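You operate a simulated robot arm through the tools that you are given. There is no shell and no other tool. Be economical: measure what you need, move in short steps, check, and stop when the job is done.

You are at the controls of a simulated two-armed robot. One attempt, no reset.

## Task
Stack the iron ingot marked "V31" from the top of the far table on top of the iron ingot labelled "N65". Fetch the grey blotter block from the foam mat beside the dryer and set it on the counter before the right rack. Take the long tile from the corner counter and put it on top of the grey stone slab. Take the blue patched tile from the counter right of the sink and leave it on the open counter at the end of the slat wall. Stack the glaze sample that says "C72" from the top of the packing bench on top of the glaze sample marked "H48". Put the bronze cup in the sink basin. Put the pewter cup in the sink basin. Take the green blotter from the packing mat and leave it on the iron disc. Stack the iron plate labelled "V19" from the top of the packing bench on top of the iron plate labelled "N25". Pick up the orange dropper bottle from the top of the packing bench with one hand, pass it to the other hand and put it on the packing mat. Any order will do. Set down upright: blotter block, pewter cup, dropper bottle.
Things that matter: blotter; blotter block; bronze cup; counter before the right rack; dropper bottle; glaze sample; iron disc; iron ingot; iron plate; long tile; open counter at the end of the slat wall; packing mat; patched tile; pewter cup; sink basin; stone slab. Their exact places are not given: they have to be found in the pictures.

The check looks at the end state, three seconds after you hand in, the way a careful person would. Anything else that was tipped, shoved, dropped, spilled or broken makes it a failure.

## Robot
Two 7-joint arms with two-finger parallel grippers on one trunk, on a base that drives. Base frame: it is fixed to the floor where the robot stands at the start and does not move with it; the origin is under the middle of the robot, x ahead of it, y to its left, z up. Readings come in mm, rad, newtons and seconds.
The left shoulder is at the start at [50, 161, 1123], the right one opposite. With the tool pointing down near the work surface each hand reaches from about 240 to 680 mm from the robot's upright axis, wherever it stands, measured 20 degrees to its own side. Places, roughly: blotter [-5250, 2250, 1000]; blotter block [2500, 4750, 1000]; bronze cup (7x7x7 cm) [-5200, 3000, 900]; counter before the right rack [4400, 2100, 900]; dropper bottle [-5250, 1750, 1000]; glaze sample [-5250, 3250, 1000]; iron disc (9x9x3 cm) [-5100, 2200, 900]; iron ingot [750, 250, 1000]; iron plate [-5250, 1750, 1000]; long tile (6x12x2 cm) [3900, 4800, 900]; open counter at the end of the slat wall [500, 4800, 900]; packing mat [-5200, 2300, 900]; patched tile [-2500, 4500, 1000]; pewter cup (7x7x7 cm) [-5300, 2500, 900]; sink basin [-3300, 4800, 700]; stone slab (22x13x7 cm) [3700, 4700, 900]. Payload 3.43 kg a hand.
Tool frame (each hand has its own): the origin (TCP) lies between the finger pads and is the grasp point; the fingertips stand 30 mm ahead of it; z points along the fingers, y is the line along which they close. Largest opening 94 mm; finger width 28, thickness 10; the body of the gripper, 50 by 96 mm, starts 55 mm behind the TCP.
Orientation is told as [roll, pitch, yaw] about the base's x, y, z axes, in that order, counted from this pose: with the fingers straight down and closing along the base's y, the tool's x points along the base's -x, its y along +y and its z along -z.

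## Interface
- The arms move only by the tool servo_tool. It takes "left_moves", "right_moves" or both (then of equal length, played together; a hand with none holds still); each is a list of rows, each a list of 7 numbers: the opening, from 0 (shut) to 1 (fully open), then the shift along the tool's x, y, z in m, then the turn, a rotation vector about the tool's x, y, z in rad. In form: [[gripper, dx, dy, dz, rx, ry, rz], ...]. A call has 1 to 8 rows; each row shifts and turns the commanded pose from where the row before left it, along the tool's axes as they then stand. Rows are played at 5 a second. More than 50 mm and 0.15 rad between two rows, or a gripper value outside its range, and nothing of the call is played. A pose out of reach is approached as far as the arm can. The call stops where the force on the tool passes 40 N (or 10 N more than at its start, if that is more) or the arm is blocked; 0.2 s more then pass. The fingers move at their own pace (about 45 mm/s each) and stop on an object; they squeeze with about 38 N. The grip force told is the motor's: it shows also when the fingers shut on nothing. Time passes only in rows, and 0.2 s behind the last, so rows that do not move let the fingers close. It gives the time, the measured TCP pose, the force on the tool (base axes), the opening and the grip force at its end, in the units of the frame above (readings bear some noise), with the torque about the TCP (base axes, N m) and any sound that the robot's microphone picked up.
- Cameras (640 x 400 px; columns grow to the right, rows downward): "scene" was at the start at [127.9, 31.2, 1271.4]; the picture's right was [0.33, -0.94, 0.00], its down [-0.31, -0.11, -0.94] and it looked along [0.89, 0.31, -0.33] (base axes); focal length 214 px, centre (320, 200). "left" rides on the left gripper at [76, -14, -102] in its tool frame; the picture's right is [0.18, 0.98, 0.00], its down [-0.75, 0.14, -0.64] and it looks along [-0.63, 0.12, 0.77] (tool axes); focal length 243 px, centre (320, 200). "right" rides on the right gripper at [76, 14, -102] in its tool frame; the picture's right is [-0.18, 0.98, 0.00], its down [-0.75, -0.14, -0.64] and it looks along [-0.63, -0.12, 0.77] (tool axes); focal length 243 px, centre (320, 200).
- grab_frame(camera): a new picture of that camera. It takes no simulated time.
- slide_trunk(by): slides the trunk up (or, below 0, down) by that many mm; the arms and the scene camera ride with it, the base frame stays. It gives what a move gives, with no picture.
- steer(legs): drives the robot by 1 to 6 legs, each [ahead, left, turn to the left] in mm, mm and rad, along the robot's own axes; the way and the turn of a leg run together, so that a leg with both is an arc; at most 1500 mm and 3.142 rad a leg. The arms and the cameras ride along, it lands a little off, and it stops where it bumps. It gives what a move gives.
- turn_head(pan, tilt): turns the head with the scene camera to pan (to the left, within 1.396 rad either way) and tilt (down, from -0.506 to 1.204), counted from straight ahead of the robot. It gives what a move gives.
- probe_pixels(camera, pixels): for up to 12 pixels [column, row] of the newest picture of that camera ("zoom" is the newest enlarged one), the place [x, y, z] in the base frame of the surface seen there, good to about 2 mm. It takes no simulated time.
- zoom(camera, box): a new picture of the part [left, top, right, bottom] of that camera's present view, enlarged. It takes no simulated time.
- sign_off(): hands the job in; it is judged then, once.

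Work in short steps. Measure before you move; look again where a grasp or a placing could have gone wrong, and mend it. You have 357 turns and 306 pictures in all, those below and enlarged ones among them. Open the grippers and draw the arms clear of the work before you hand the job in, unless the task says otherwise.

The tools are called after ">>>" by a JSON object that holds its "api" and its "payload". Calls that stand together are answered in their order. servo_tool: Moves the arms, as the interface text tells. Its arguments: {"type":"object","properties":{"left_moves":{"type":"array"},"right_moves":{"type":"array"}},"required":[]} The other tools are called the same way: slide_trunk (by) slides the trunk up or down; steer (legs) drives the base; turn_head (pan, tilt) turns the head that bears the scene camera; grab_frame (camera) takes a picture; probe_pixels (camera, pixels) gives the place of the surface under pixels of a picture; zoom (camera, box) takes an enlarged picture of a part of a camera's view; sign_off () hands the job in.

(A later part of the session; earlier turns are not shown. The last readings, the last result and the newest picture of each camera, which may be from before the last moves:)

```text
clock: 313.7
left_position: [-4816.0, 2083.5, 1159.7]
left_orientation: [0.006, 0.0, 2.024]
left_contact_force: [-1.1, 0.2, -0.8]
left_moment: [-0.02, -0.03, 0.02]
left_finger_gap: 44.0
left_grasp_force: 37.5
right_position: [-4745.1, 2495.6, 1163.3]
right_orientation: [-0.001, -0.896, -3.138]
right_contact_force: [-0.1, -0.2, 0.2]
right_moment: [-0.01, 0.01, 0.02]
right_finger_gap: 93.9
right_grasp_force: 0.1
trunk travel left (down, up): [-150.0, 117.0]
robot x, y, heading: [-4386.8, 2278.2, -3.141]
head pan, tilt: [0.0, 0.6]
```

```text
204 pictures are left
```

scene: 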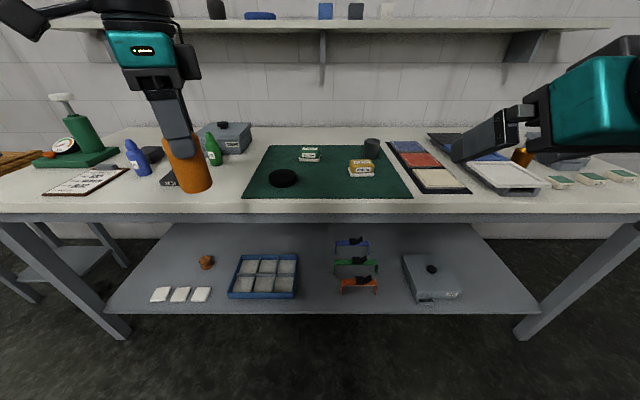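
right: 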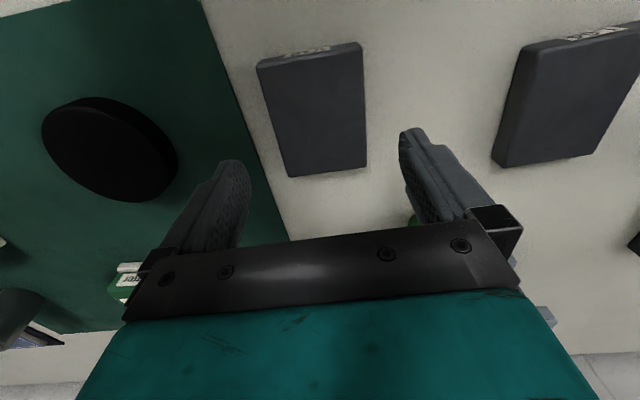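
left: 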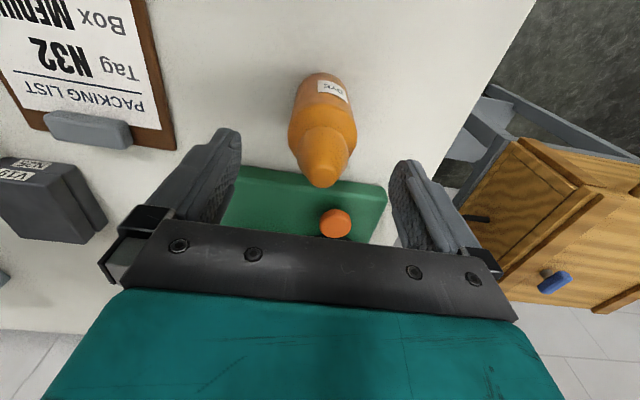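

Right hand tilts fine. I bring the bottle toward the middle with the left hand (turned 45°), while the right hand turns 45° to the left so it can come in from the right.

>>> {"api": "servo_tool", "payload": {"left_moves": [[0, -0.0315, -0.001, 0, 0, 0, 0], [0, -0.0315, -0.0015, 0, 0, 0, 0], [0, 0, 0, 0, 0, 0, -0.115], [0, 0, 0, 0, 0, 0, -0.11], [0, 0, 0, 0, 0, 0, -0.11], [0, 0, 0, 0, 0, 0, 0]], "right_moves": [[1, 0, 0, 0, -0.109, 0, -0.0875], [1, 0, 0, 0, -0.109, 0, -0.0875], [1, 0, 0, 0, -0.109, 0, -0.0875], [1, 0, 0, 0, -0.109, 0, -0.0875], [1, 0, 0, 0, -0.109, 0, -0.0875], [1, 0, 0, 0, -0.0664, 0, -0.0531]]}}

>>> {"api": "grab_frame", "payload": {"camera": "scene"}}

>>> {"api": "grab_frame", "payload": {"camera": "right"}}

```text
clock: 315.1
left_position: [-4833.4, 2123.0, 1159.8]
left_orientation: [0.003, -0.004, 2.357]
left_contact_force: [0.1, -0.1, -1.0]
left_moment: [-0.01, -0.04, 0.01]
left_finger_gap: 44.1
left_grasp_force: 38.2
left hand out of reach, approached as far as the arm can: row 2
right_position: [-4745.3, 2495.8, 1163.3]
right_orientation: [-0.004, -0.896, -2.35]
right_contact_force: [-1.3, -0.6, 0.4]
right_moment: [-0.06, -0.03, 0.0]
right_finger_gap: 93.7
right_grasp_force: 0.1
trunk travel left (down, up): [-150.0, 117.0]
robot x, y, heading: [-4387.1, 2276.6, -3.139]
head pan, tilt: [0.0, 0.6]
```

```text
203 pictures are left
```

scene: 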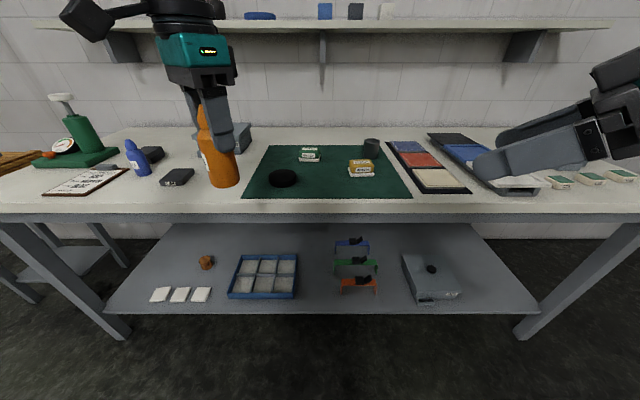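

```text
202 pictures are left
```

right: 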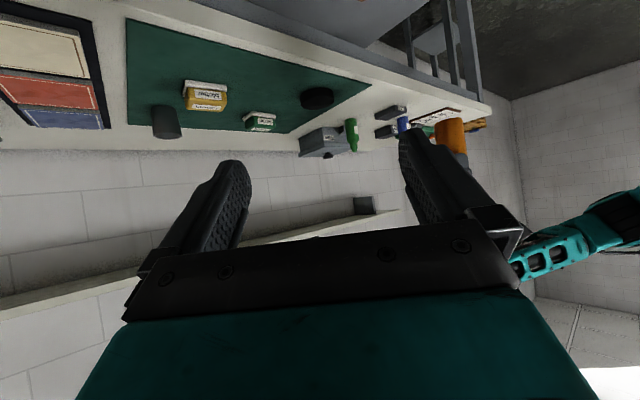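

I probe the held bottle in the scene view to fix its axis and base height.

>>> {"api": "zoom", "payload": {"camera": "scene", "box": [170, 90, 270, 200]}}

>>> {"api": "probe_pixels", "payload": {"camera": "scene", "pixels": [[221, 170], [212, 175], [234, 175], [226, 186], [224, 160], [203, 140]]}}

```text
3.64 times, centred on (220, 145) of scene
```

zoom: 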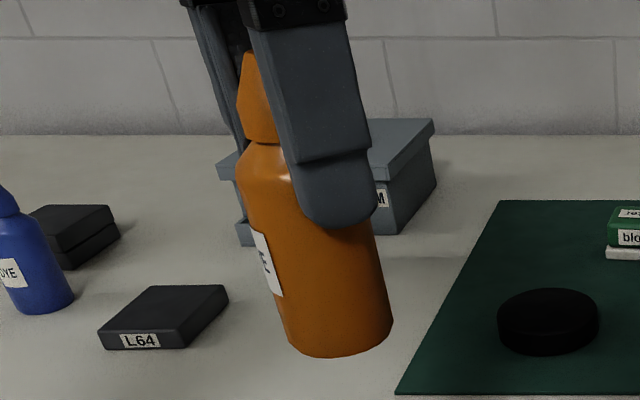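

```text
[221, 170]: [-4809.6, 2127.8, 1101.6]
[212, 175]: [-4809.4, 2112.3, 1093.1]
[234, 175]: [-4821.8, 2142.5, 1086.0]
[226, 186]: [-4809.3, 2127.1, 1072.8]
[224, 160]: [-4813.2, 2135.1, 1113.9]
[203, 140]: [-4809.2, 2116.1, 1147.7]
```

Bottle axis (-4832,2123), base z≈1070. I bring the open right hand to a point 90 mm short of the grasp, along its approach line.

>>> {"api": "servo_tool", "payload": {"right_moves": [[1, -0.0232, 0.0288, 0.02556, 0, 0, 0], [1, -0.0232, 0.0288, 0.02556, 0, 0, 0], [1, -0.0232, 0.0288, 0.02556, 0, 0, 0], [1, -0.0232, 0.0288, 0.02556, 0, 0, 0], [1, -0.0232, 0.0288, 0.02556, 0, 0, 0], [1, -0.0232, 0.0288, 0.02556, 0, 0, 0], [1, -0.0232, 0.0288, 0.02556, 0, 0, 0]]}}

>>> {"api": "grab_frame", "payload": {"camera": "right"}}

>>> {"api": "grab_frame", "payload": {"camera": "scene"}}

```text
clock: 316.7
left_position: [-4834.0, 2122.0, 1159.2]
left_orientation: [0.004, -0.005, 2.357]
left_contact_force: [-0.1, 0.2, -0.7]
left_moment: [0.0, 0.0, -0.02]
left_finger_gap: 44.1
left_grasp_force: 38.1
right_position: [-4774.3, 2184.1, 1175.2]
right_orientation: [-0.006, -0.895, -2.351]
right_contact_force: [0.5, -1.5, 0.5]
right_moment: [-0.02, 0.01, 0.01]
right_finger_gap: 94.1
right_grasp_force: 0.0
trunk travel left (down, up): [-150.0, 117.0]
robot x, y, heading: [-4386.9, 2276.2, -3.137]
head pan, tilt: [0.0, 0.6]
```

```text
200 pictures are left
```

right: 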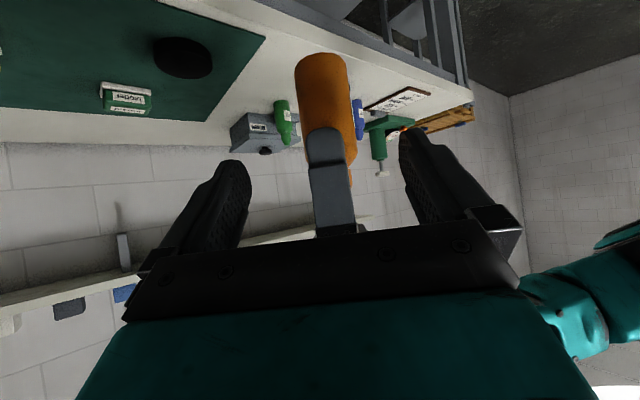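

```text
199 pictures are left
```

scene: 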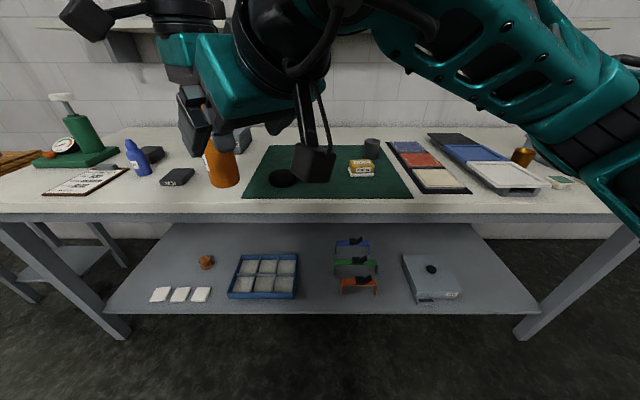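

Aligned with the bottle between the fingers. Advance 88 mm along the tool axis, then close.

>>> {"api": "servo_tool", "payload": {"right_moves": [[1, -0.001, 0.001, 0.03, 0, 0, 0], [1, -0.001, 0.001, 0.03, 0, 0, 0], [1, 0, 0, 0.027, 0, 0, 0]]}}

>>> {"api": "grab_frame", "payload": {"camera": "right"}}

>>> {"api": "grab_frame", "payload": {"camera": "left"}}

```text
clock: 317.5
left_position: [-4834.6, 2118.9, 1157.9]
left_orientation: [0.008, -0.001, 2.364]
left_contact_force: [-14.1, -17.1, -7.4]
left_moment: [0.56, -0.39, -0.16]
left_finger_gap: 43.6
left_grasp_force: 38.2
right_position: [-4820.7, 2130.0, 1126.2]
right_orientation: [-0.006, -0.898, -2.349]
right_contact_force: [14.7, 17.0, 6.4]
right_moment: [-1.13, 0.93, 0.1]
right_finger_gap: 94.0
right_grasp_force: 0.0
trunk travel left (down, up): [-150.0, 117.0]
robot x, y, heading: [-4386.7, 2278.0, -3.139]
head pan, tilt: [0.0, 0.6]
```

```text
198 pictures are left
```

right: 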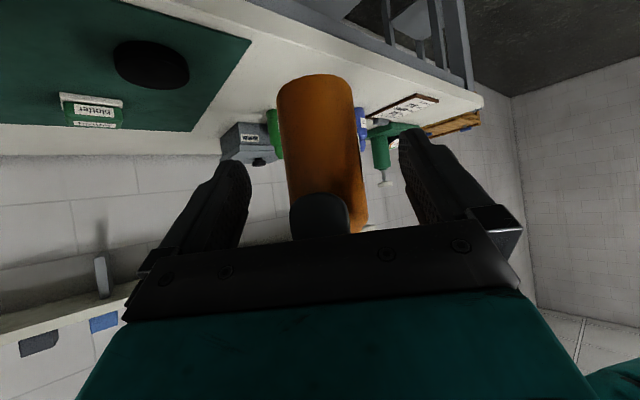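

```text
197 pictures are left
```

left: 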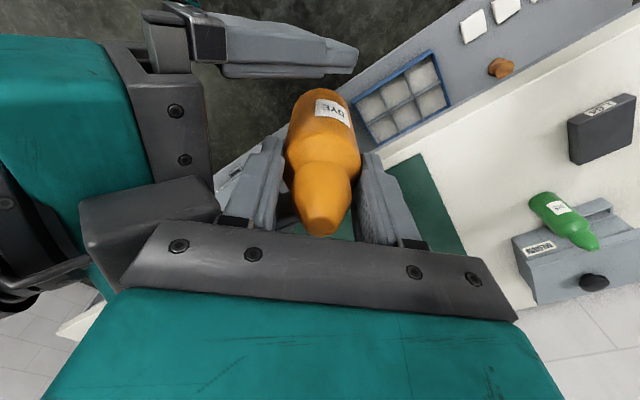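

The right palm just touches the left finger (22 N). I back off 4 mm and close the right gripper.

>>> {"api": "servo_tool", "payload": {"right_moves": [[1, 0, 0, -0.004, 0, 0, 0], [0, 0, 0, 0, 0, 0, 0], [0, 0, 0, 0, 0, 0, 0], [0, 0, 0, 0, 0, 0, 0], [0, 0, 0, 0, 0, 0, 0], [0, 0, 0, 0, 0, 0, 0]]}}

>>> {"api": "grab_frame", "payload": {"camera": "left"}}

```text
clock: 318.9
left_position: [-4833.5, 2123.1, 1159.1]
left_orientation: [0.005, -0.005, 2.357]
left_contact_force: [-14.8, -8.6, 0.8]
left_moment: [0.79, -0.06, -0.04]
left_finger_gap: 43.7
left_grasp_force: 37.9
right_position: [-4819.0, 2133.8, 1128.1]
right_orientation: [-0.002, -0.895, -2.351]
right_contact_force: [14.1, 7.7, 0.4]
right_moment: [-1.1, 0.51, 0.03]
right_finger_gap: 44.1
right_grasp_force: 38.0
trunk travel left (down, up): [-150.0, 117.0]
robot x, y, heading: [-4386.3, 2275.7, -3.143]
head pan, tilt: [0.0, 0.6]
```

```text
196 pictures are left
```

left: 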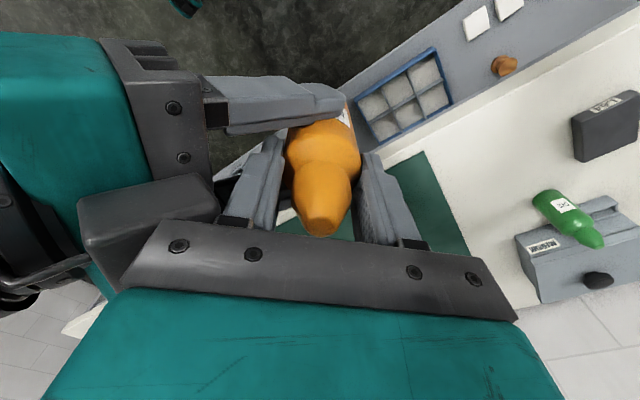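

Both hands hold it (gap 44.1). The left hand opens slightly while shifting 4 mm away, then rises straight off.

>>> {"api": "servo_tool", "payload": {"left_moves": [[0.56, 0, 0.004, 0, 0, 0, 0], [0.56, 0, 0, 0, 0, 0, 0], [0.56, 0, 0, -0.03, 0, 0, 0], [0.56, 0, 0, -0.04, 0, 0, 0], [0.56, 0, 0, -0.04, 0, 0, 0], [0.56, 0.02, 0, -0.03, 0, 0, 0]]}}

>>> {"api": "grab_frame", "payload": {"camera": "left"}}

>>> {"api": "grab_frame", "payload": {"camera": "right"}}

```text
clock: 320.3
left_position: [-4795.1, 2076.5, 1279.3]
left_orientation: [0.003, -0.005, 2.356]
left_contact_force: [-0.4, -0.3, 0.4]
left_moment: [0.0, 0.02, -0.01]
left_finger_gap: 53.0
left_grasp_force: 0.1
left hand out of reach, approached as far as the arm can: row 3, 4, 5
right_position: [-4817.4, 2134.6, 1126.2]
right_orientation: [-0.005, -0.896, -2.35]
right_contact_force: [0.2, -0.2, -0.5]
right_moment: [0.04, -0.02, 0.03]
right_finger_gap: 43.9
right_grasp_force: 37.8
trunk travel left (down, up): [-150.0, 117.0]
robot x, y, heading: [-4391.2, 2278.1, -3.146]
head pan, tilt: [0.0, 0.6]
```

```text
195 pictures are left
```

left: 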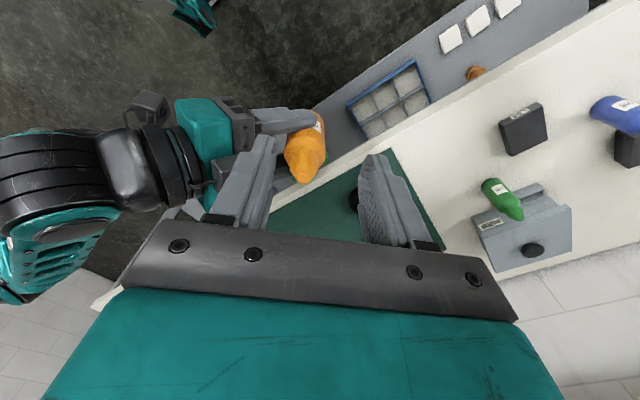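

```text
194 pictures are left
```

right: 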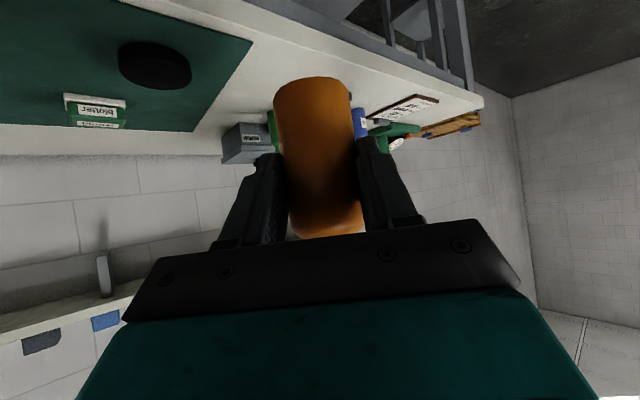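

Hand-over done. I probe the mat and things on it to choose the bottle's spot.

>>> {"api": "grab_frame", "payload": {"camera": "scene"}}

>>> {"api": "probe_pixels", "payload": {"camera": "scene", "pixels": [[246, 196], [410, 196], [361, 176], [352, 170], [372, 170], [308, 158], [372, 158], [330, 192], [340, 175], [283, 186]]}}

```text
193 pictures are left
```

scene: 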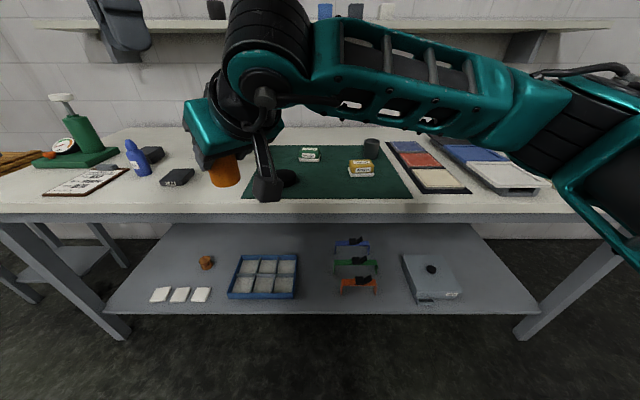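

```text
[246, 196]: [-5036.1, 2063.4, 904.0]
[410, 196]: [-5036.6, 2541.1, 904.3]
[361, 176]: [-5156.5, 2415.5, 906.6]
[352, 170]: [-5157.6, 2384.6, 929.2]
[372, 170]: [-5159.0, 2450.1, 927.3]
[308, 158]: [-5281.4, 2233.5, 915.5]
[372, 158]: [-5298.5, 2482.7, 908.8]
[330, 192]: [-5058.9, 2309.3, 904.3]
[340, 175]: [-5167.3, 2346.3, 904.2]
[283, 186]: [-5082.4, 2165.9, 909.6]
```

I un-turn the left hand, then drive so the bottle hovers over (-5105,2300) on the mat.

>>> {"api": "servo_tool", "payload": {"left_moves": [[1, 0, 0, 0, 0, 0, -0.13], [1, 0, 0, 0, 0, 0, -0.13], [1, 0, 0, 0, 0, 0, -0.13], [1, 0, 0, 0, 0, 0, -0.13], [1, 0, 0, 0, 0, 0, -0.13], [1, 0, 0.04, 0, 0, 0, -0.135], [1, 0, 0.045, 0, 0, 0, 0]]}}

>>> {"api": "steer", "payload": {"legs": [[0, -178, 0], [272, 0, 0]]}}

>>> {"api": "turn_head", "payload": {"pan": 0.2, "tilt": 0.75}}

>>> {"api": "grab_frame", "payload": {"camera": "scene"}}

>>> {"api": "grab_frame", "payload": {"camera": "right"}}

```text
clock: 321.9
left_position: [-4800.5, 1992.9, 1281.2]
left_orientation: [0.0, -0.005, -3.14]
left_contact_force: [-0.1, -0.6, -0.1]
left_moment: [0.01, 0.0, 0.0]
left_finger_gap: 94.0
left_grasp_force: 0.1
right_position: [-4818.0, 2134.6, 1128.0]
right_orientation: [-0.004, -0.894, -2.351]
right_contact_force: [0.3, 0.0, -0.1]
right_moment: [0.05, -0.02, 0.02]
right_finger_gap: 44.3
right_grasp_force: 37.5
trunk travel left (down, up): [-150.0, 117.0]
robot x, y, heading: [-4388.0, 2276.7, -3.138]
head pan, tilt: [0.0, 0.6]
```

```text
clock: 324.9
left_position: [-5073.6, 2173.6, 1281.3]
left_orientation: [-0.001, -0.005, -3.141]
left_contact_force: [-0.9, 0.3, 0.9]
left_moment: [-0.03, -0.01, 0.01]
left_finger_gap: 93.8
left_grasp_force: 0.0
right_position: [-5091.2, 2312.9, 1127.4]
right_orientation: [-0.002, -0.895, -2.352]
right_contact_force: [0.5, 0.0, -1.2]
right_moment: [0.01, -0.03, 0.03]
right_finger_gap: 44.3
right_grasp_force: 37.9
trunk travel left (down, up): [-150.0, 117.0]
robot x, y, heading: [-4662.0, 2457.4, -3.141]
head pan, tilt: [0.0, 0.6]
```

```text
clock: 325.7
left_position: [-5073.6, 2172.0, 1282.3]
left_orientation: [0.0, -0.004, -3.142]
left_contact_force: [-0.1, 0.2, 0.1]
left_moment: [-0.02, -0.02, 0.01]
left_finger_gap: 94.0
left_grasp_force: 0.0
right_position: [-5089.7, 2313.3, 1128.4]
right_orientation: [-0.003, -0.895, -2.352]
right_contact_force: [0.2, -1.5, -1.6]
right_moment: [0.03, -0.01, 0.01]
right_finger_gap: 43.9
right_grasp_force: 38.5
trunk travel left (down, up): [-150.0, 117.0]
robot x, y, heading: [-4661.4, 2456.0, -3.138]
head pan, tilt: [0.201, 0.75]
```

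```text
192 pictures are left
```

scene: 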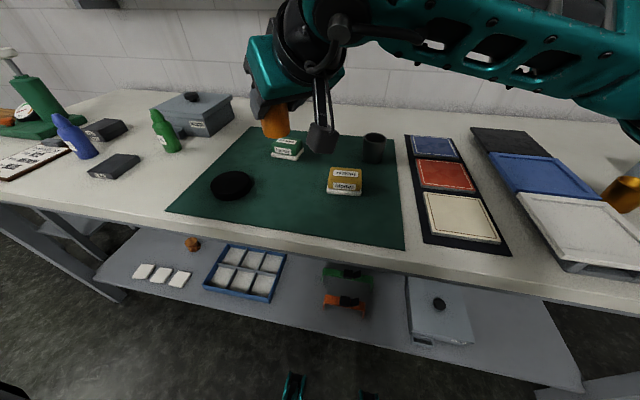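

```text
191 pictures are left
```

right: 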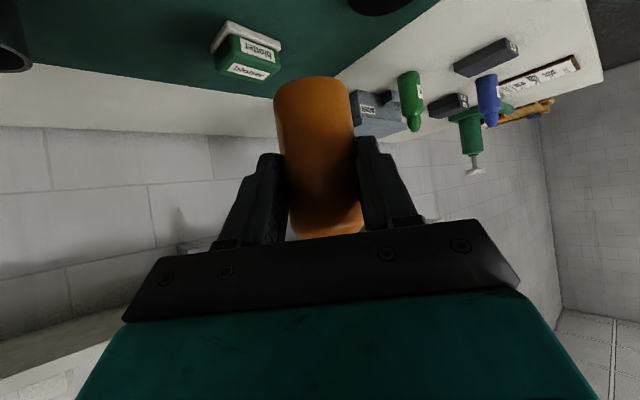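

Lower straight down 120 mm (along base z), then check the gap.

>>> {"api": "servo_tool", "payload": {"right_moves": [[0, 0.0312, 0, 0.025, 0, 0, 0], [0, 0.0312, 0, 0.025, 0, 0, 0], [0, 0.0312, 0, 0.025, 0, 0, 0]]}}

>>> {"api": "zoom", "payload": {"camera": "scene", "box": [200, 100, 400, 260]}}

```text
clock: 326.5
left_position: [-5072.8, 2172.2, 1281.7]
left_orientation: [0.001, -0.006, -3.141]
left_contact_force: [-0.8, -0.6, 0.4]
left_moment: [-0.01, -0.02, -0.02]
left_finger_gap: 93.9
left_grasp_force: 0.2
right_position: [-5091.3, 2313.2, 1006.3]
right_orientation: [-0.001, -0.897, -2.352]
right_contact_force: [-0.9, 1.1, -1.0]
right_moment: [0.01, 0.03, 0.0]
right_finger_gap: 44.2
right_grasp_force: 37.7
trunk travel left (down, up): [-150.0, 117.0]
robot x, y, heading: [-4660.6, 2454.4, -3.139]
head pan, tilt: [0.201, 0.75]
```

```text
2.50 times, centred on (300, 180) of scene
```

zoom: 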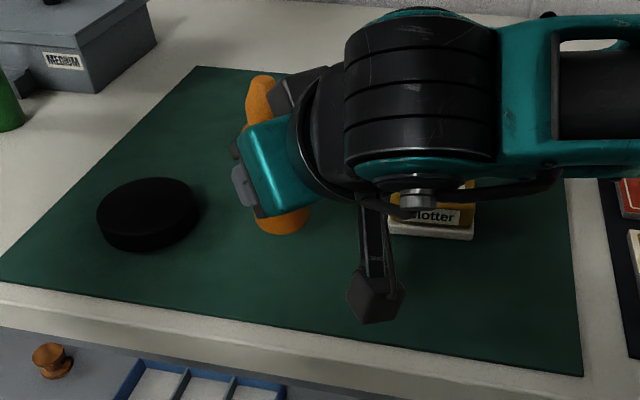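

Check clearances: probe the camera box (375,298), wrist joint underside (415,200), and the bottle's base (283,232).

>>> {"api": "probe_pixels", "payload": {"camera": "zoom", "pixels": [[375, 300], [370, 318], [415, 205], [283, 228], [300, 222], [430, 222], [290, 240], [440, 185], [245, 200]]}}

```text
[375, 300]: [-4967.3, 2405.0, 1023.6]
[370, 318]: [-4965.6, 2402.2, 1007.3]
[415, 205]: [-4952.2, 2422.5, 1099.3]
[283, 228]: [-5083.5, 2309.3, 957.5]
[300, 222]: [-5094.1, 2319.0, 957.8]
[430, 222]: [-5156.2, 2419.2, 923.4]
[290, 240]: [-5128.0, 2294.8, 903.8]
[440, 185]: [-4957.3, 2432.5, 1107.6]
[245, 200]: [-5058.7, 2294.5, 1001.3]
```

Camera box stays well above the bench. Lower 36 mm more, then small steps until contact.

>>> {"api": "servo_tool", "payload": {"right_moves": [[0, 0.0281, 0, 0.0225, 0, 0, 0], [0, 0.0023, 0, 0.0019, 0, 0, 0], [0, 0, 0, 0, 0, 0, 0]]}}

>>> {"api": "zoom", "payload": {"camera": "scene", "box": [260, 120, 350, 210]}}

```text
clock: 327.3
left_position: [-5072.1, 2172.2, 1281.7]
left_orientation: [0.0, -0.006, -3.143]
left_contact_force: [0.7, 0.1, -0.9]
left_moment: [0.05, 0.03, 0.0]
left_finger_gap: 94.1
left_grasp_force: 0.0
right_position: [-5089.5, 2313.7, 967.1]
right_orientation: [-0.004, -0.897, -2.351]
right_contact_force: [0.9, 0.2, -1.0]
right_moment: [0.01, 0.01, -0.01]
right_finger_gap: 44.4
right_grasp_force: 38.0
trunk travel left (down, up): [-150.0, 117.0]
robot x, y, heading: [-4661.8, 2451.7, -3.137]
head pan, tilt: [0.201, 0.75]
```

```text
4.44 times, centred on (305, 165) of scene
```

zoom: 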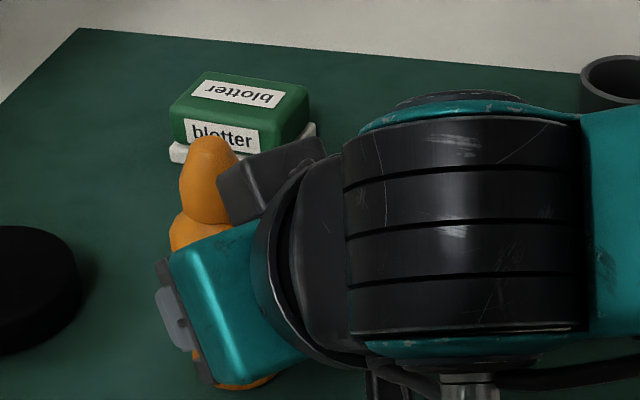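

Continue down in 2 mm steps watching the force.

>>> {"api": "servo_tool", "payload": {"right_moves": [[0, 0.0016, 0, 0.0012, 0, 0, 0], [0, 0.0016, 0, 0.0012, 0, 0, 0], [0, 0, 0, 0, 0, 0, 0]]}}

```text
clock: 328.1
left_position: [-5071.8, 2172.5, 1281.2]
left_orientation: [-0.001, -0.004, -3.142]
left_contact_force: [-0.2, -0.7, -0.1]
left_moment: [-0.03, -0.01, 0.01]
left_finger_gap: 93.7
left_grasp_force: 0.2
right_position: [-5090.1, 2313.8, 964.5]
right_orientation: [-0.004, -0.896, -2.349]
right_contact_force: [0.4, 0.0, -0.8]
right_moment: [0.01, 0.01, -0.01]
right_finger_gap: 44.2
right_grasp_force: 38.0
trunk travel left (down, up): [-150.0, 117.0]
robot x, y, heading: [-4659.2, 2457.9, -3.141]
head pan, tilt: [0.201, 0.75]
```

>>> {"api": "servo_tool", "payload": {"right_moves": [[0, 0.0016, 0, 0.0012, 0, 0, 0], [0, 0.0008, 0, 0.0006, 0, 0, 0], [0, 0, 0, 0, 0, 0, 0]]}}

>>> {"api": "grab_frame", "payload": {"camera": "right"}}

```text
clock: 328.9
left_position: [-5072.6, 2173.5, 1281.7]
left_orientation: [0.0, -0.005, -3.143]
left_contact_force: [0.2, 0.1, 0.0]
left_moment: [0.02, -0.01, 0.03]
left_finger_gap: 94.0
left_grasp_force: 0.1
right_position: [-5091.4, 2313.9, 961.7]
right_orientation: [-0.005, -0.898, -2.352]
right_contact_force: [0.1, 1.0, 1.5]
right_moment: [-0.06, 0.03, 0.0]
right_finger_gap: 44.3
right_grasp_force: 38.2
trunk travel left (down, up): [-150.0, 117.0]
robot x, y, heading: [-4658.5, 2454.4, -3.135]
head pan, tilt: [0.201, 0.75]
```

```text
188 pictures are left
```

right: 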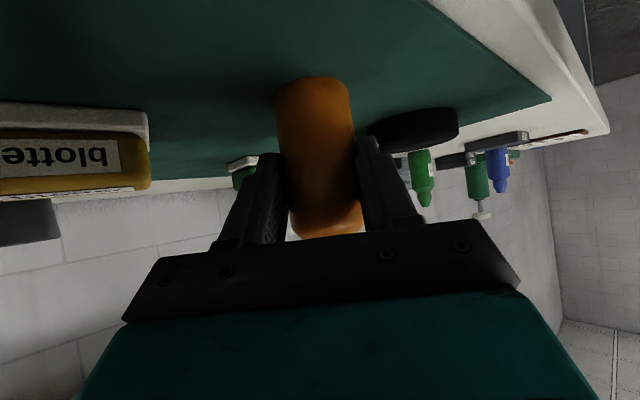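

Contact felt (+1.5 N). Open and retreat along the tool axis.

>>> {"api": "servo_tool", "payload": {"right_moves": [[1, 0, 0, 0, 0, 0, 0], [1, 0, 0, 0, 0, 0, 0], [1, 0, 0, 0, 0, 0, 0], [1, 0, 0, -0.04, 0, 0, 0], [1, 0, 0, -0.05, 0, 0, 0], [1, -0.03, 0, -0.04, 0, 0, 0], [1, -0.04, 0, -0.03, 0, 0, 0]]}}

>>> {"api": "grab_frame", "payload": {"camera": "scene"}}

```text
clock: 330.5
left_position: [-5072.3, 2173.2, 1281.1]
left_orientation: [-0.001, -0.005, -3.142]
left_contact_force: [0.2, -0.4, 0.8]
left_moment: [0.01, 0.02, -0.01]
left_finger_gap: 94.0
left_grasp_force: 0.1
right_position: [-5030.8, 2372.3, 1115.9]
right_orientation: [-0.005, -0.896, -2.349]
right_contact_force: [0.2, 0.4, 0.1]
right_moment: [0.03, 0.01, 0.04]
right_finger_gap: 93.9
right_grasp_force: 0.1
trunk travel left (down, up): [-150.0, 117.0]
robot x, y, heading: [-4664.0, 2458.7, -3.143]
head pan, tilt: [0.201, 0.75]
```

```text
187 pictures are left
```

scene: 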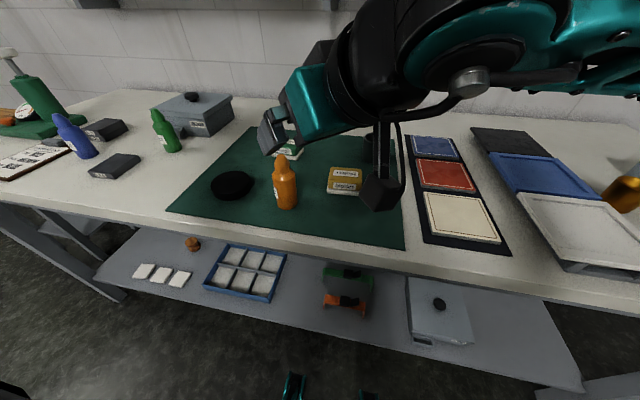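

Bottle stands upright. I unwind the right hand to pointing down.

>>> {"api": "servo_tool", "payload": {"right_moves": [[1, 0, -0.03, 0, 0.109, 0, 0.0875], [1, 0, -0.03, 0, 0.109, 0, 0.0875], [1, 0, -0.03, 0, 0.109, 0, 0.0875], [1, 0, -0.03, 0, 0.109, 0, 0.0875], [1, 0, -0.03, 0, 0.109, 0, 0.0875], [1, 0, 0, 0, 0.0664, 0, 0.0531]]}}

>>> {"api": "servo_tool", "payload": {"right_moves": [[1, 0, -0.02, 0, 0, 0.14, 0], [1, 0, -0.02, 0, 0, 0.14, 0], [1, 0, -0.02, 0, 0, 0.14, 0], [1, 0, -0.02, 0, 0, 0.14, 0], [1, 0, -0.02, 0, 0, 0.14, 0], [1, 0, 0, 0, 0, 0.14, 0], [1, 0, 0, 0, 0, 0.056, 0]]}}

```text
clock: 331.9
left_position: [-5072.6, 2171.6, 1281.6]
left_orientation: [-0.001, -0.005, -3.142]
left_contact_force: [-0.4, 0.6, -0.1]
left_moment: [0.01, 0.0, 0.02]
left_finger_gap: 94.1
left_grasp_force: 0.1
right_position: [-5104.1, 2500.6, 1115.2]
right_orientation: [-0.002, -0.896, -3.138]
right_contact_force: [0.1, 0.4, 0.3]
right_moment: [-0.04, 0.01, 0.05]
right_finger_gap: 94.3
right_grasp_force: 0.1
trunk travel left (down, up): [-150.0, 117.0]
robot x, y, heading: [-4661.9, 2459.4, -3.141]
head pan, tilt: [0.201, 0.75]
```

```text
clock: 333.5
left_position: [-5071.8, 2173.2, 1281.4]
left_orientation: [0.001, -0.004, -3.141]
left_contact_force: [0.3, -0.9, 0.4]
left_moment: [0.02, 0.04, -0.01]
left_finger_gap: 93.9
left_grasp_force: 0.1
right_position: [-5106.1, 2600.8, 1116.5]
right_orientation: [0.0, 0.001, -3.139]
right_contact_force: [-0.4, -0.6, 0.2]
right_moment: [0.03, 0.0, 0.0]
right_finger_gap: 94.0
right_grasp_force: 0.1
trunk travel left (down, up): [-150.0, 117.0]
robot x, y, heading: [-4659.7, 2455.6, -3.137]
head pan, tilt: [0.201, 0.75]
```

Now the green blotter. Move in 55 mm and take a close look at blotter and disc.

>>> {"api": "steer", "payload": {"legs": [[50, 0, 0]]}}

>>> {"api": "grab_frame", "payload": {"camera": "scene"}}

>>> {"api": "zoom", "payload": {"camera": "scene", "box": [170, 110, 350, 230]}}

```text
clock: 334.4
left_position: [-5122.9, 2172.9, 1281.1]
left_orientation: [0.001, -0.005, -3.143]
left_contact_force: [-0.1, 0.3, -1.0]
left_moment: [-0.01, -0.03, -0.03]
left_finger_gap: 94.0
left_grasp_force: 0.1
right_position: [-5155.6, 2599.8, 1114.3]
right_orientation: [-0.001, -0.001, -3.139]
right_contact_force: [1.0, -0.3, 0.4]
right_moment: [0.01, -0.02, 0.01]
right_finger_gap: 94.1
right_grasp_force: 0.1
trunk travel left (down, up): [-150.0, 117.0]
robot x, y, heading: [-4712.0, 2455.7, -3.14]
head pan, tilt: [0.201, 0.75]
```

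```text
186 pictures are left
```

scene: 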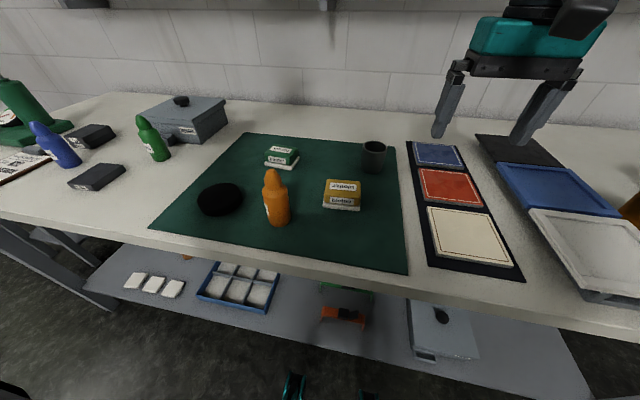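

```text
3.33 times, centred on (260, 170) of scene
```

zoom: 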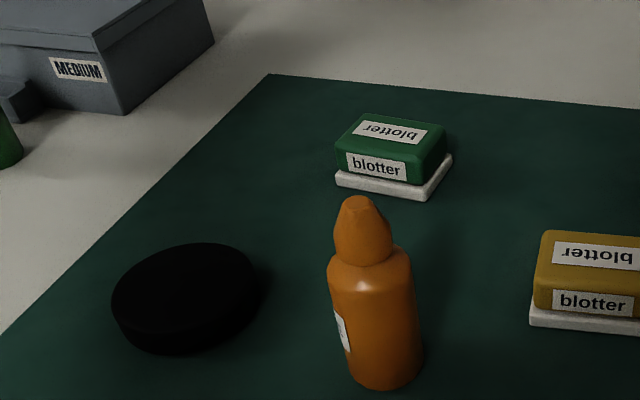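

>>> {"api": "probe_pixels", "payload": {"camera": "zoom", "pixels": [[350, 150], [428, 160], [360, 118], [440, 125], [340, 182], [425, 195], [448, 165], [390, 135], [118, 310], [250, 275], [190, 340], [190, 250]]}}

>>> {"api": "probe_pixels", "payload": {"camera": "zoom", "pixels": [[185, 290], [118, 295], [257, 290], [385, 375], [340, 160], [410, 185], [430, 175], [400, 275]]}}

```text
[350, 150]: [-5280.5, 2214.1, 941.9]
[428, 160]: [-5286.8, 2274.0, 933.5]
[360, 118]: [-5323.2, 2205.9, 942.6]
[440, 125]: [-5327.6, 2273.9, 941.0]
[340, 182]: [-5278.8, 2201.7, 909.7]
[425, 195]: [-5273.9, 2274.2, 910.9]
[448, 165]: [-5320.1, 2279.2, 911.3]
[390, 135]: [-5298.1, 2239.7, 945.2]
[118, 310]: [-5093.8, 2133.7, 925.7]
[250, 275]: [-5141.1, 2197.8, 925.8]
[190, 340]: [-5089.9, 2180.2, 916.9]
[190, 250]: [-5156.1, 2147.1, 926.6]
```

```text
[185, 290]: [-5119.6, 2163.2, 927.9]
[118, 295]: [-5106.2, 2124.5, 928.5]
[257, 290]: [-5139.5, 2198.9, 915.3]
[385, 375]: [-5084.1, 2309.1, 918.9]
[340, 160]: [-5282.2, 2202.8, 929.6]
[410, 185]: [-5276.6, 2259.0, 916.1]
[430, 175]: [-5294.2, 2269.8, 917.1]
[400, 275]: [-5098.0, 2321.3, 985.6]
```

Blotter centre ≈ (-5304,2240), box top 944; disc centre ≈ (-5122,2163), top 928. Left hand: down to 1100, then over the blotter.

>>> {"api": "servo_tool", "payload": {"left_moves": [[1, 0, 0, 0.045, 0, 0, 0], [1, 0, 0, 0.045, 0, 0, 0], [1, 0, 0, 0.045, 0, 0, 0], [1, 0, 0, 0.045, 0, 0, 0], [1, -0.045, -0.0168, 0, 0, 0, 0], [1, -0.045, -0.0168, 0, 0, 0, 0], [1, -0.045, -0.0168, 0, 0, 0, 0], [1, -0.045, -0.0168, 0, 0, 0, 0]]}}

>>> {"api": "grab_frame", "payload": {"camera": "left"}}

```text
clock: 336.2
left_position: [-5255.9, 2218.4, 1094.9]
left_orientation: [0.001, -0.008, -3.142]
left_contact_force: [-0.3, -0.4, 0.2]
left_moment: [0.0, 0.0, 0.05]
left_finger_gap: 94.0
left_grasp_force: 0.0
left hand out of reach, approached as far as the arm can: row 7, 8
right_position: [-5153.5, 2599.2, 1116.2]
right_orientation: [0.001, -0.001, -3.139]
right_contact_force: [0.3, -0.3, 0.6]
right_moment: [0.0, 0.01, 0.0]
right_finger_gap: 93.9
right_grasp_force: 0.1
trunk travel left (down, up): [-150.0, 117.0]
robot x, y, heading: [-4708.7, 2458.4, -3.139]
head pan, tilt: [0.201, 0.75]
```

```text
184 pictures are left
```

left: 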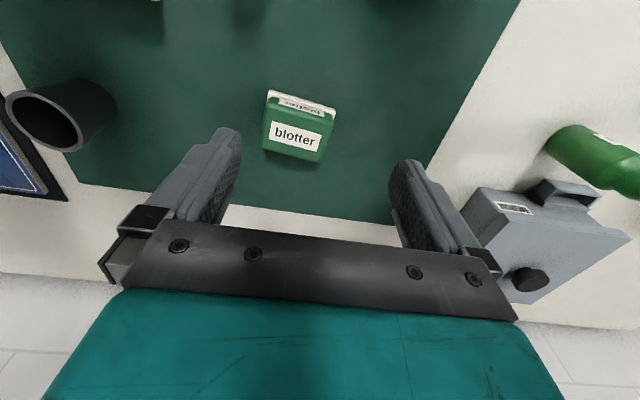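

Short by ~50 mm. I inch the base forward 18 and go lower before moving forward again.

>>> {"api": "steer", "payload": {"legs": [[20, 0, 0]]}}

>>> {"api": "servo_tool", "payload": {"left_moves": [[1, 0, 0, 0.045, 0, 0, 0], [1, 0, 0, 0.045, 0, 0, 0], [1, -0.02, -0.011, 0, 0, 0, 0], [1, -0.02, -0.011, 0, 0, 0, 0]]}}

>>> {"api": "grab_frame", "payload": {"camera": "left"}}

```text
clock: 337.0
left_position: [-5277.0, 2218.5, 1095.1]
left_orientation: [0.001, -0.006, -3.14]
left_contact_force: [-0.3, 0.2, -0.6]
left_moment: [0.03, -0.01, 0.01]
left_finger_gap: 93.9
left_grasp_force: 0.1
right_position: [-5173.7, 2598.3, 1116.1]
right_orientation: [-0.002, -0.001, -3.136]
right_contact_force: [0.6, 0.1, -0.1]
right_moment: [0.0, -0.05, 0.0]
right_finger_gap: 94.3
right_grasp_force: 0.1
trunk travel left (down, up): [-150.0, 117.0]
robot x, y, heading: [-4725.6, 2456.9, -3.134]
head pan, tilt: [0.201, 0.75]
```

```text
clock: 338.0
left_position: [-5280.9, 2222.9, 1006.1]
left_orientation: [-0.001, -0.009, -3.141]
left_contact_force: [0.3, -0.1, 0.1]
left_moment: [0.03, -0.01, 0.01]
left_finger_gap: 93.8
left_grasp_force: 0.1
left hand out of reach, approached as far as the arm can: row 3, 4
right_position: [-5173.5, 2599.2, 1115.5]
right_orientation: [-0.002, -0.003, -3.134]
right_contact_force: [0.5, 0.3, -0.3]
right_moment: [0.02, -0.02, -0.01]
right_finger_gap: 94.1
right_grasp_force: 0.0
trunk travel left (down, up): [-150.0, 117.0]
robot x, y, heading: [-4727.6, 2454.3, -3.135]
head pan, tilt: [0.201, 0.75]
```

```text
183 pictures are left
```

left: 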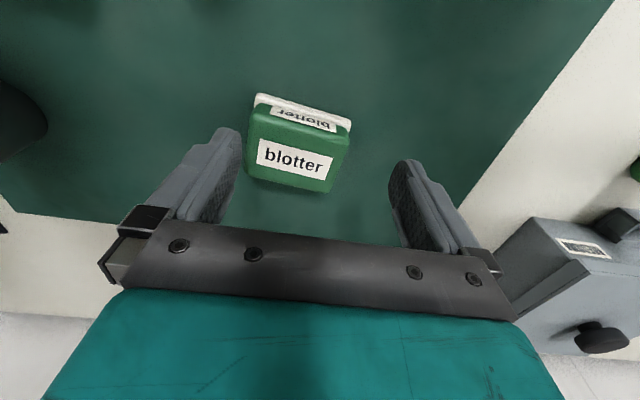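

The left arm won't extend there; the right arm does better. I lift and retract the left hand, then shift the base left so the right hand faces the blotter.

>>> {"api": "servo_tool", "payload": {"left_moves": [[1, 0, 0, -0.05, 0, 0, 0], [1, 0.02, 0, -0.045, 0, 0, 0], [1, 0.03, 0, -0.04, 0, 0, 0], [1, 0.045, 0.02, 0, 0, 0, 0], [1, 0.045, 0.02, 0, 0, 0, 0], [1, 0.03, 0.02, 0, 0, 0, 0]]}}

>>> {"api": "steer", "payload": {"legs": [[-10, 0, 0], [0, 375, -0.005]]}}

>>> {"api": "turn_head", "payload": {"pan": -0.15, "tilt": 0.75}}

>>> {"api": "grab_frame", "payload": {"camera": "scene"}}

```text
clock: 339.4
left_position: [-5109.1, 2162.4, 1139.8]
left_orientation: [-0.003, -0.007, -3.139]
left_contact_force: [0.3, -0.4, 0.7]
left_moment: [-0.02, -0.03, 0.0]
left_finger_gap: 94.0
left_grasp_force: 0.2
right_position: [-5173.0, 2598.8, 1116.6]
right_orientation: [-0.001, 0.0, -3.136]
right_contact_force: [0.1, -1.3, 0.4]
right_moment: [0.0, 0.01, -0.02]
right_finger_gap: 93.9
right_grasp_force: 0.1
trunk travel left (down, up): [-150.0, 117.0]
robot x, y, heading: [-4729.3, 2456.3, -3.141]
head pan, tilt: [0.201, 0.75]
```

```text
clock: 342.1
left_position: [-5099.8, 1786.2, 1139.6]
left_orientation: [0.0, -0.006, -3.142]
left_contact_force: [-0.4, -0.3, 0.5]
left_moment: [-0.02, 0.02, 0.01]
left_finger_gap: 93.8
left_grasp_force: 0.0
right_position: [-5161.8, 2222.1, 1116.5]
right_orientation: [-0.001, -0.002, -3.137]
right_contact_force: [-0.6, -0.3, -0.2]
right_moment: [0.02, 0.01, 0.01]
right_finger_gap: 94.2
right_grasp_force: 0.0
trunk travel left (down, up): [-150.0, 117.0]
robot x, y, heading: [-4715.5, 2079.4, -3.138]
head pan, tilt: [0.201, 0.75]
```

```text
clock: 343.0
left_position: [-5101.0, 1786.1, 1140.4]
left_orientation: [0.0, -0.008, -3.141]
left_contact_force: [0.2, -0.2, -0.5]
left_moment: [0.0, 0.01, 0.0]
left_finger_gap: 93.9
left_grasp_force: 0.1
right_position: [-5162.2, 2221.5, 1116.4]
right_orientation: [-0.001, -0.002, -3.136]
right_contact_force: [-0.8, 0.8, 0.8]
right_moment: [0.0, -0.01, -0.03]
right_finger_gap: 94.1
right_grasp_force: 0.1
trunk travel left (down, up): [-150.0, 117.0]
robot x, y, heading: [-4718.9, 2075.3, -3.14]
head pan, tilt: [-0.15, 0.75]
```

```text
182 pictures are left
```

scene: 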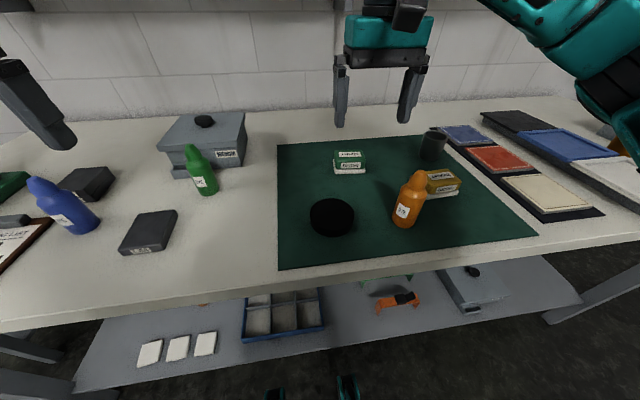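

Right hand forward over the blotter (-5304,2240) and down to ~1000.

>>> {"api": "servo_tool", "payload": {"right_moves": [[1, -0.0473, -0.006, 0, 0, 0, 0], [1, -0.0473, -0.006, 0, 0, 0, 0], [1, -0.0473, -0.006, 0, 0, 0, 0], [1, 0, 0, 0.04, 0, 0, 0], [1, 0, 0, 0.04, 0, 0, 0], [1, 0, 0, 0.03, 0, 0, 0]]}}

>>> {"api": "grab_frame", "payload": {"camera": "right"}}

```text
clock: 344.4
left_position: [-5101.1, 1785.7, 1141.0]
left_orientation: [0.001, -0.007, -3.142]
left_contact_force: [0.3, 0.5, -0.2]
left_moment: [-0.03, -0.03, 0.0]
left_finger_gap: 94.0
left_grasp_force: 0.1
right_position: [-5303.1, 2238.7, 1004.7]
right_orientation: [0.0, -0.003, -3.138]
right_contact_force: [0.4, 0.3, 1.1]
right_moment: [0.0, 0.01, -0.03]
right_finger_gap: 93.8
right_grasp_force: 0.0
trunk travel left (down, up): [-150.0, 117.0]
robot x, y, heading: [-4718.4, 2078.3, -3.137]
head pan, tilt: [-0.15, 0.75]
```

```text
181 pictures are left
```

right: 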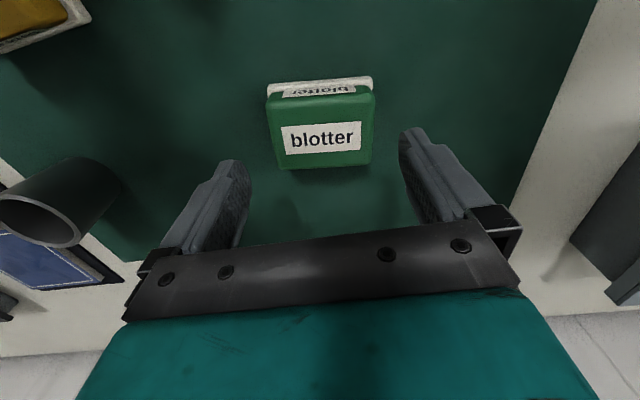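

>>> {"api": "probe_pixels", "payload": {"camera": "right", "pixels": [[275, 108], [367, 98], [285, 163], [368, 160], [322, 135], [272, 84], [370, 80], [230, 120]]}}

```text
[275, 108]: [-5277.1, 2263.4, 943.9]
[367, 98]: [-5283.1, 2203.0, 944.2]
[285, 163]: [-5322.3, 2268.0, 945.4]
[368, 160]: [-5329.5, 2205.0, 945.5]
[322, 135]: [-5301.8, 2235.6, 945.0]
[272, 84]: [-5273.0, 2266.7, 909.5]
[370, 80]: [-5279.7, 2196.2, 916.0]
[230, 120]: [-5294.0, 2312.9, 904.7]
```

Box centre (-5303,2235), yaw −0.1. Align, descend to 949, close and lift.

>>> {"api": "servo_tool", "payload": {"right_moves": [[1, 0, 0.0035, 0.02, 0, 0, 0.1], [1, 0, 0, 0.036, 0, 0, 0], [0, 0, 0, 0, 0, 0, 0], [0, 0, 0, 0, 0, 0, 0], [0, 0, 0, 0, 0, 0, 0], [0, 0, 0, -0.04, 0, 0, 0], [0, 0, 0, -0.05, 0, 0, 0], [0, 0, 0, -0.05, 0, 0, 0]]}}

>>> {"api": "grab_frame", "payload": {"camera": "right"}}

```text
clock: 346.2
left_position: [-5100.7, 1784.8, 1140.7]
left_orientation: [-0.003, -0.007, -3.141]
left_contact_force: [-0.6, -0.2, 0.3]
left_moment: [0.0, -0.02, 0.01]
left_finger_gap: 93.9
left_grasp_force: 0.0
right_position: [-5303.8, 2232.6, 1089.9]
right_orientation: [-0.002, -0.002, 3.045]
right_contact_force: [-0.6, 0.7, -0.6]
right_moment: [-0.02, 0.02, 0.01]
right_finger_gap: 75.0
right_grasp_force: 38.1
trunk travel left (down, up): [-150.0, 117.0]
robot x, y, heading: [-4717.7, 2075.2, -3.138]
head pan, tilt: [-0.15, 0.75]
```

```text
180 pictures are left
```

right: 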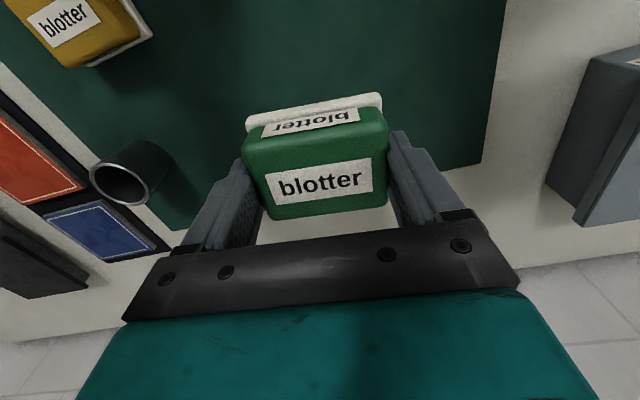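

Held. Measure the disc centre precisely in the scene view.

>>> {"api": "zoom", "payload": {"camera": "scene", "box": [290, 180, 410, 255]}}

>>> {"api": "probe_pixels", "payload": {"camera": "zoom", "pixels": [[115, 180], [335, 175], [225, 110], [225, 235], [225, 170], [115, 210], [335, 205], [225, 285]]}}

```text
5.33 times, centred on (350, 218) of scene
```

zoom: 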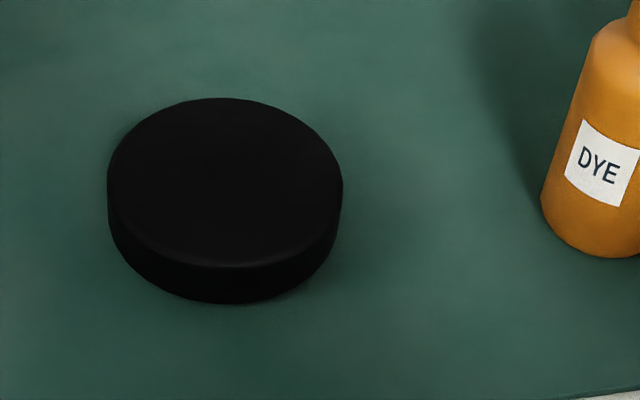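

```text
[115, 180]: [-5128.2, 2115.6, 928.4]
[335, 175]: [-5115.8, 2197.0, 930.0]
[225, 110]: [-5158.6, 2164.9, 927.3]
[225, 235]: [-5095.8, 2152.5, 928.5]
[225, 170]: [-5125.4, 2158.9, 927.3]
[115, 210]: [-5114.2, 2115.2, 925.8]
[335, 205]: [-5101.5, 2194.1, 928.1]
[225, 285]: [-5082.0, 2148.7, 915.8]
```

Disc centre ≈ (-5122,2157), top 928. Carry the blotter over it and lower to ~980.

>>> {"api": "servo_tool", "payload": {"right_moves": [[0, 0.0471, 0.0148, 0, 0, 0, 0], [0, 0.0471, 0.0148, 0, 0, 0, 0], [0, 0.0471, 0.0148, 0, 0, 0, 0], [0, 0.0471, 0.0148, 0, 0, 0, 0], [0, 0, 0, 0.04, 0, 0, 0], [0, 0, 0, 0.04, 0, 0, 0], [0, 0, 0, 0.029, 0, 0, 0]]}}

>>> {"api": "zoom", "payload": {"camera": "scene", "box": [270, 150, 430, 260]}}

```text
clock: 347.8
left_position: [-5099.7, 1785.5, 1140.4]
left_orientation: [0.0, -0.007, -3.143]
left_contact_force: [-0.3, 0.6, -0.1]
left_moment: [0.01, -0.02, 0.03]
left_finger_gap: 93.9
left_grasp_force: 0.2
right_position: [-5123.7, 2157.9, 978.5]
right_orientation: [0.002, -0.002, 3.044]
right_contact_force: [1.3, 0.3, -1.0]
right_moment: [-0.02, -0.02, -0.02]
right_finger_gap: 75.0
right_grasp_force: 37.8
trunk travel left (down, up): [-150.0, 117.0]
robot x, y, heading: [-4716.5, 2080.5, -3.14]
head pan, tilt: [-0.15, 0.75]
```

```text
3.64 times, centred on (350, 205) of scene
```

zoom: 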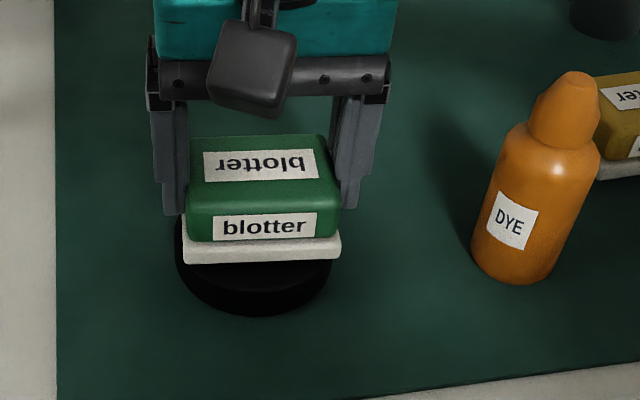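

Centred over the disc. Lower 5 mm, release and rise.

>>> {"api": "servo_tool", "payload": {"right_moves": [[0, 0, 0, 0.004, 0, 0, 0], [0, 0, 0, 0.001, 0, 0, 0], [1, 0, 0, 0, 0, 0, 0], [1, 0, 0, 0, 0, 0, 0], [1, 0, 0, -0.05, 0, 0, 0], [1, 0, 0, -0.05, 0, 0, 0], [1, 0, 0, -0.04, 0, 0, -0.1]]}}

>>> {"api": "zoom", "payload": {"camera": "scene", "box": [270, 130, 430, 260]}}

```text
clock: 349.4
left_position: [-5100.7, 1786.0, 1140.7]
left_orientation: [-0.001, -0.008, -3.143]
left_contact_force: [0.1, -0.8, 0.3]
left_moment: [0.02, 0.02, 0.0]
left_finger_gap: 93.9
left_grasp_force: 0.0
right_position: [-5123.1, 2157.7, 1115.6]
right_orientation: [-0.001, 0.0, -3.139]
right_contact_force: [0.3, 0.0, 0.7]
right_moment: [0.0, 0.02, -0.01]
right_finger_gap: 94.1
right_grasp_force: 0.1
trunk travel left (down, up): [-150.0, 117.0]
robot x, y, heading: [-4717.9, 2075.6, -3.141]
head pan, tilt: [-0.15, 0.75]
```

```text
3.08 times, centred on (350, 195) of scene
```

zoom: 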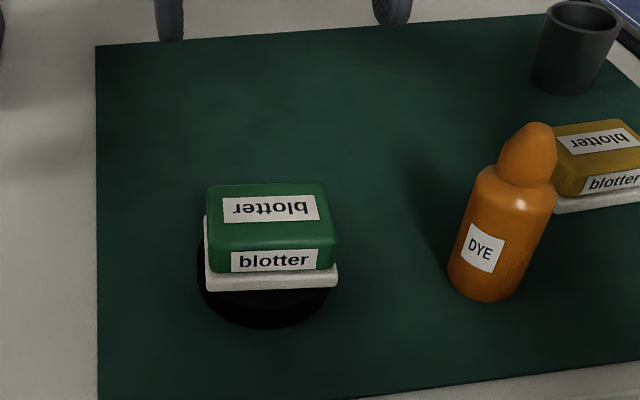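

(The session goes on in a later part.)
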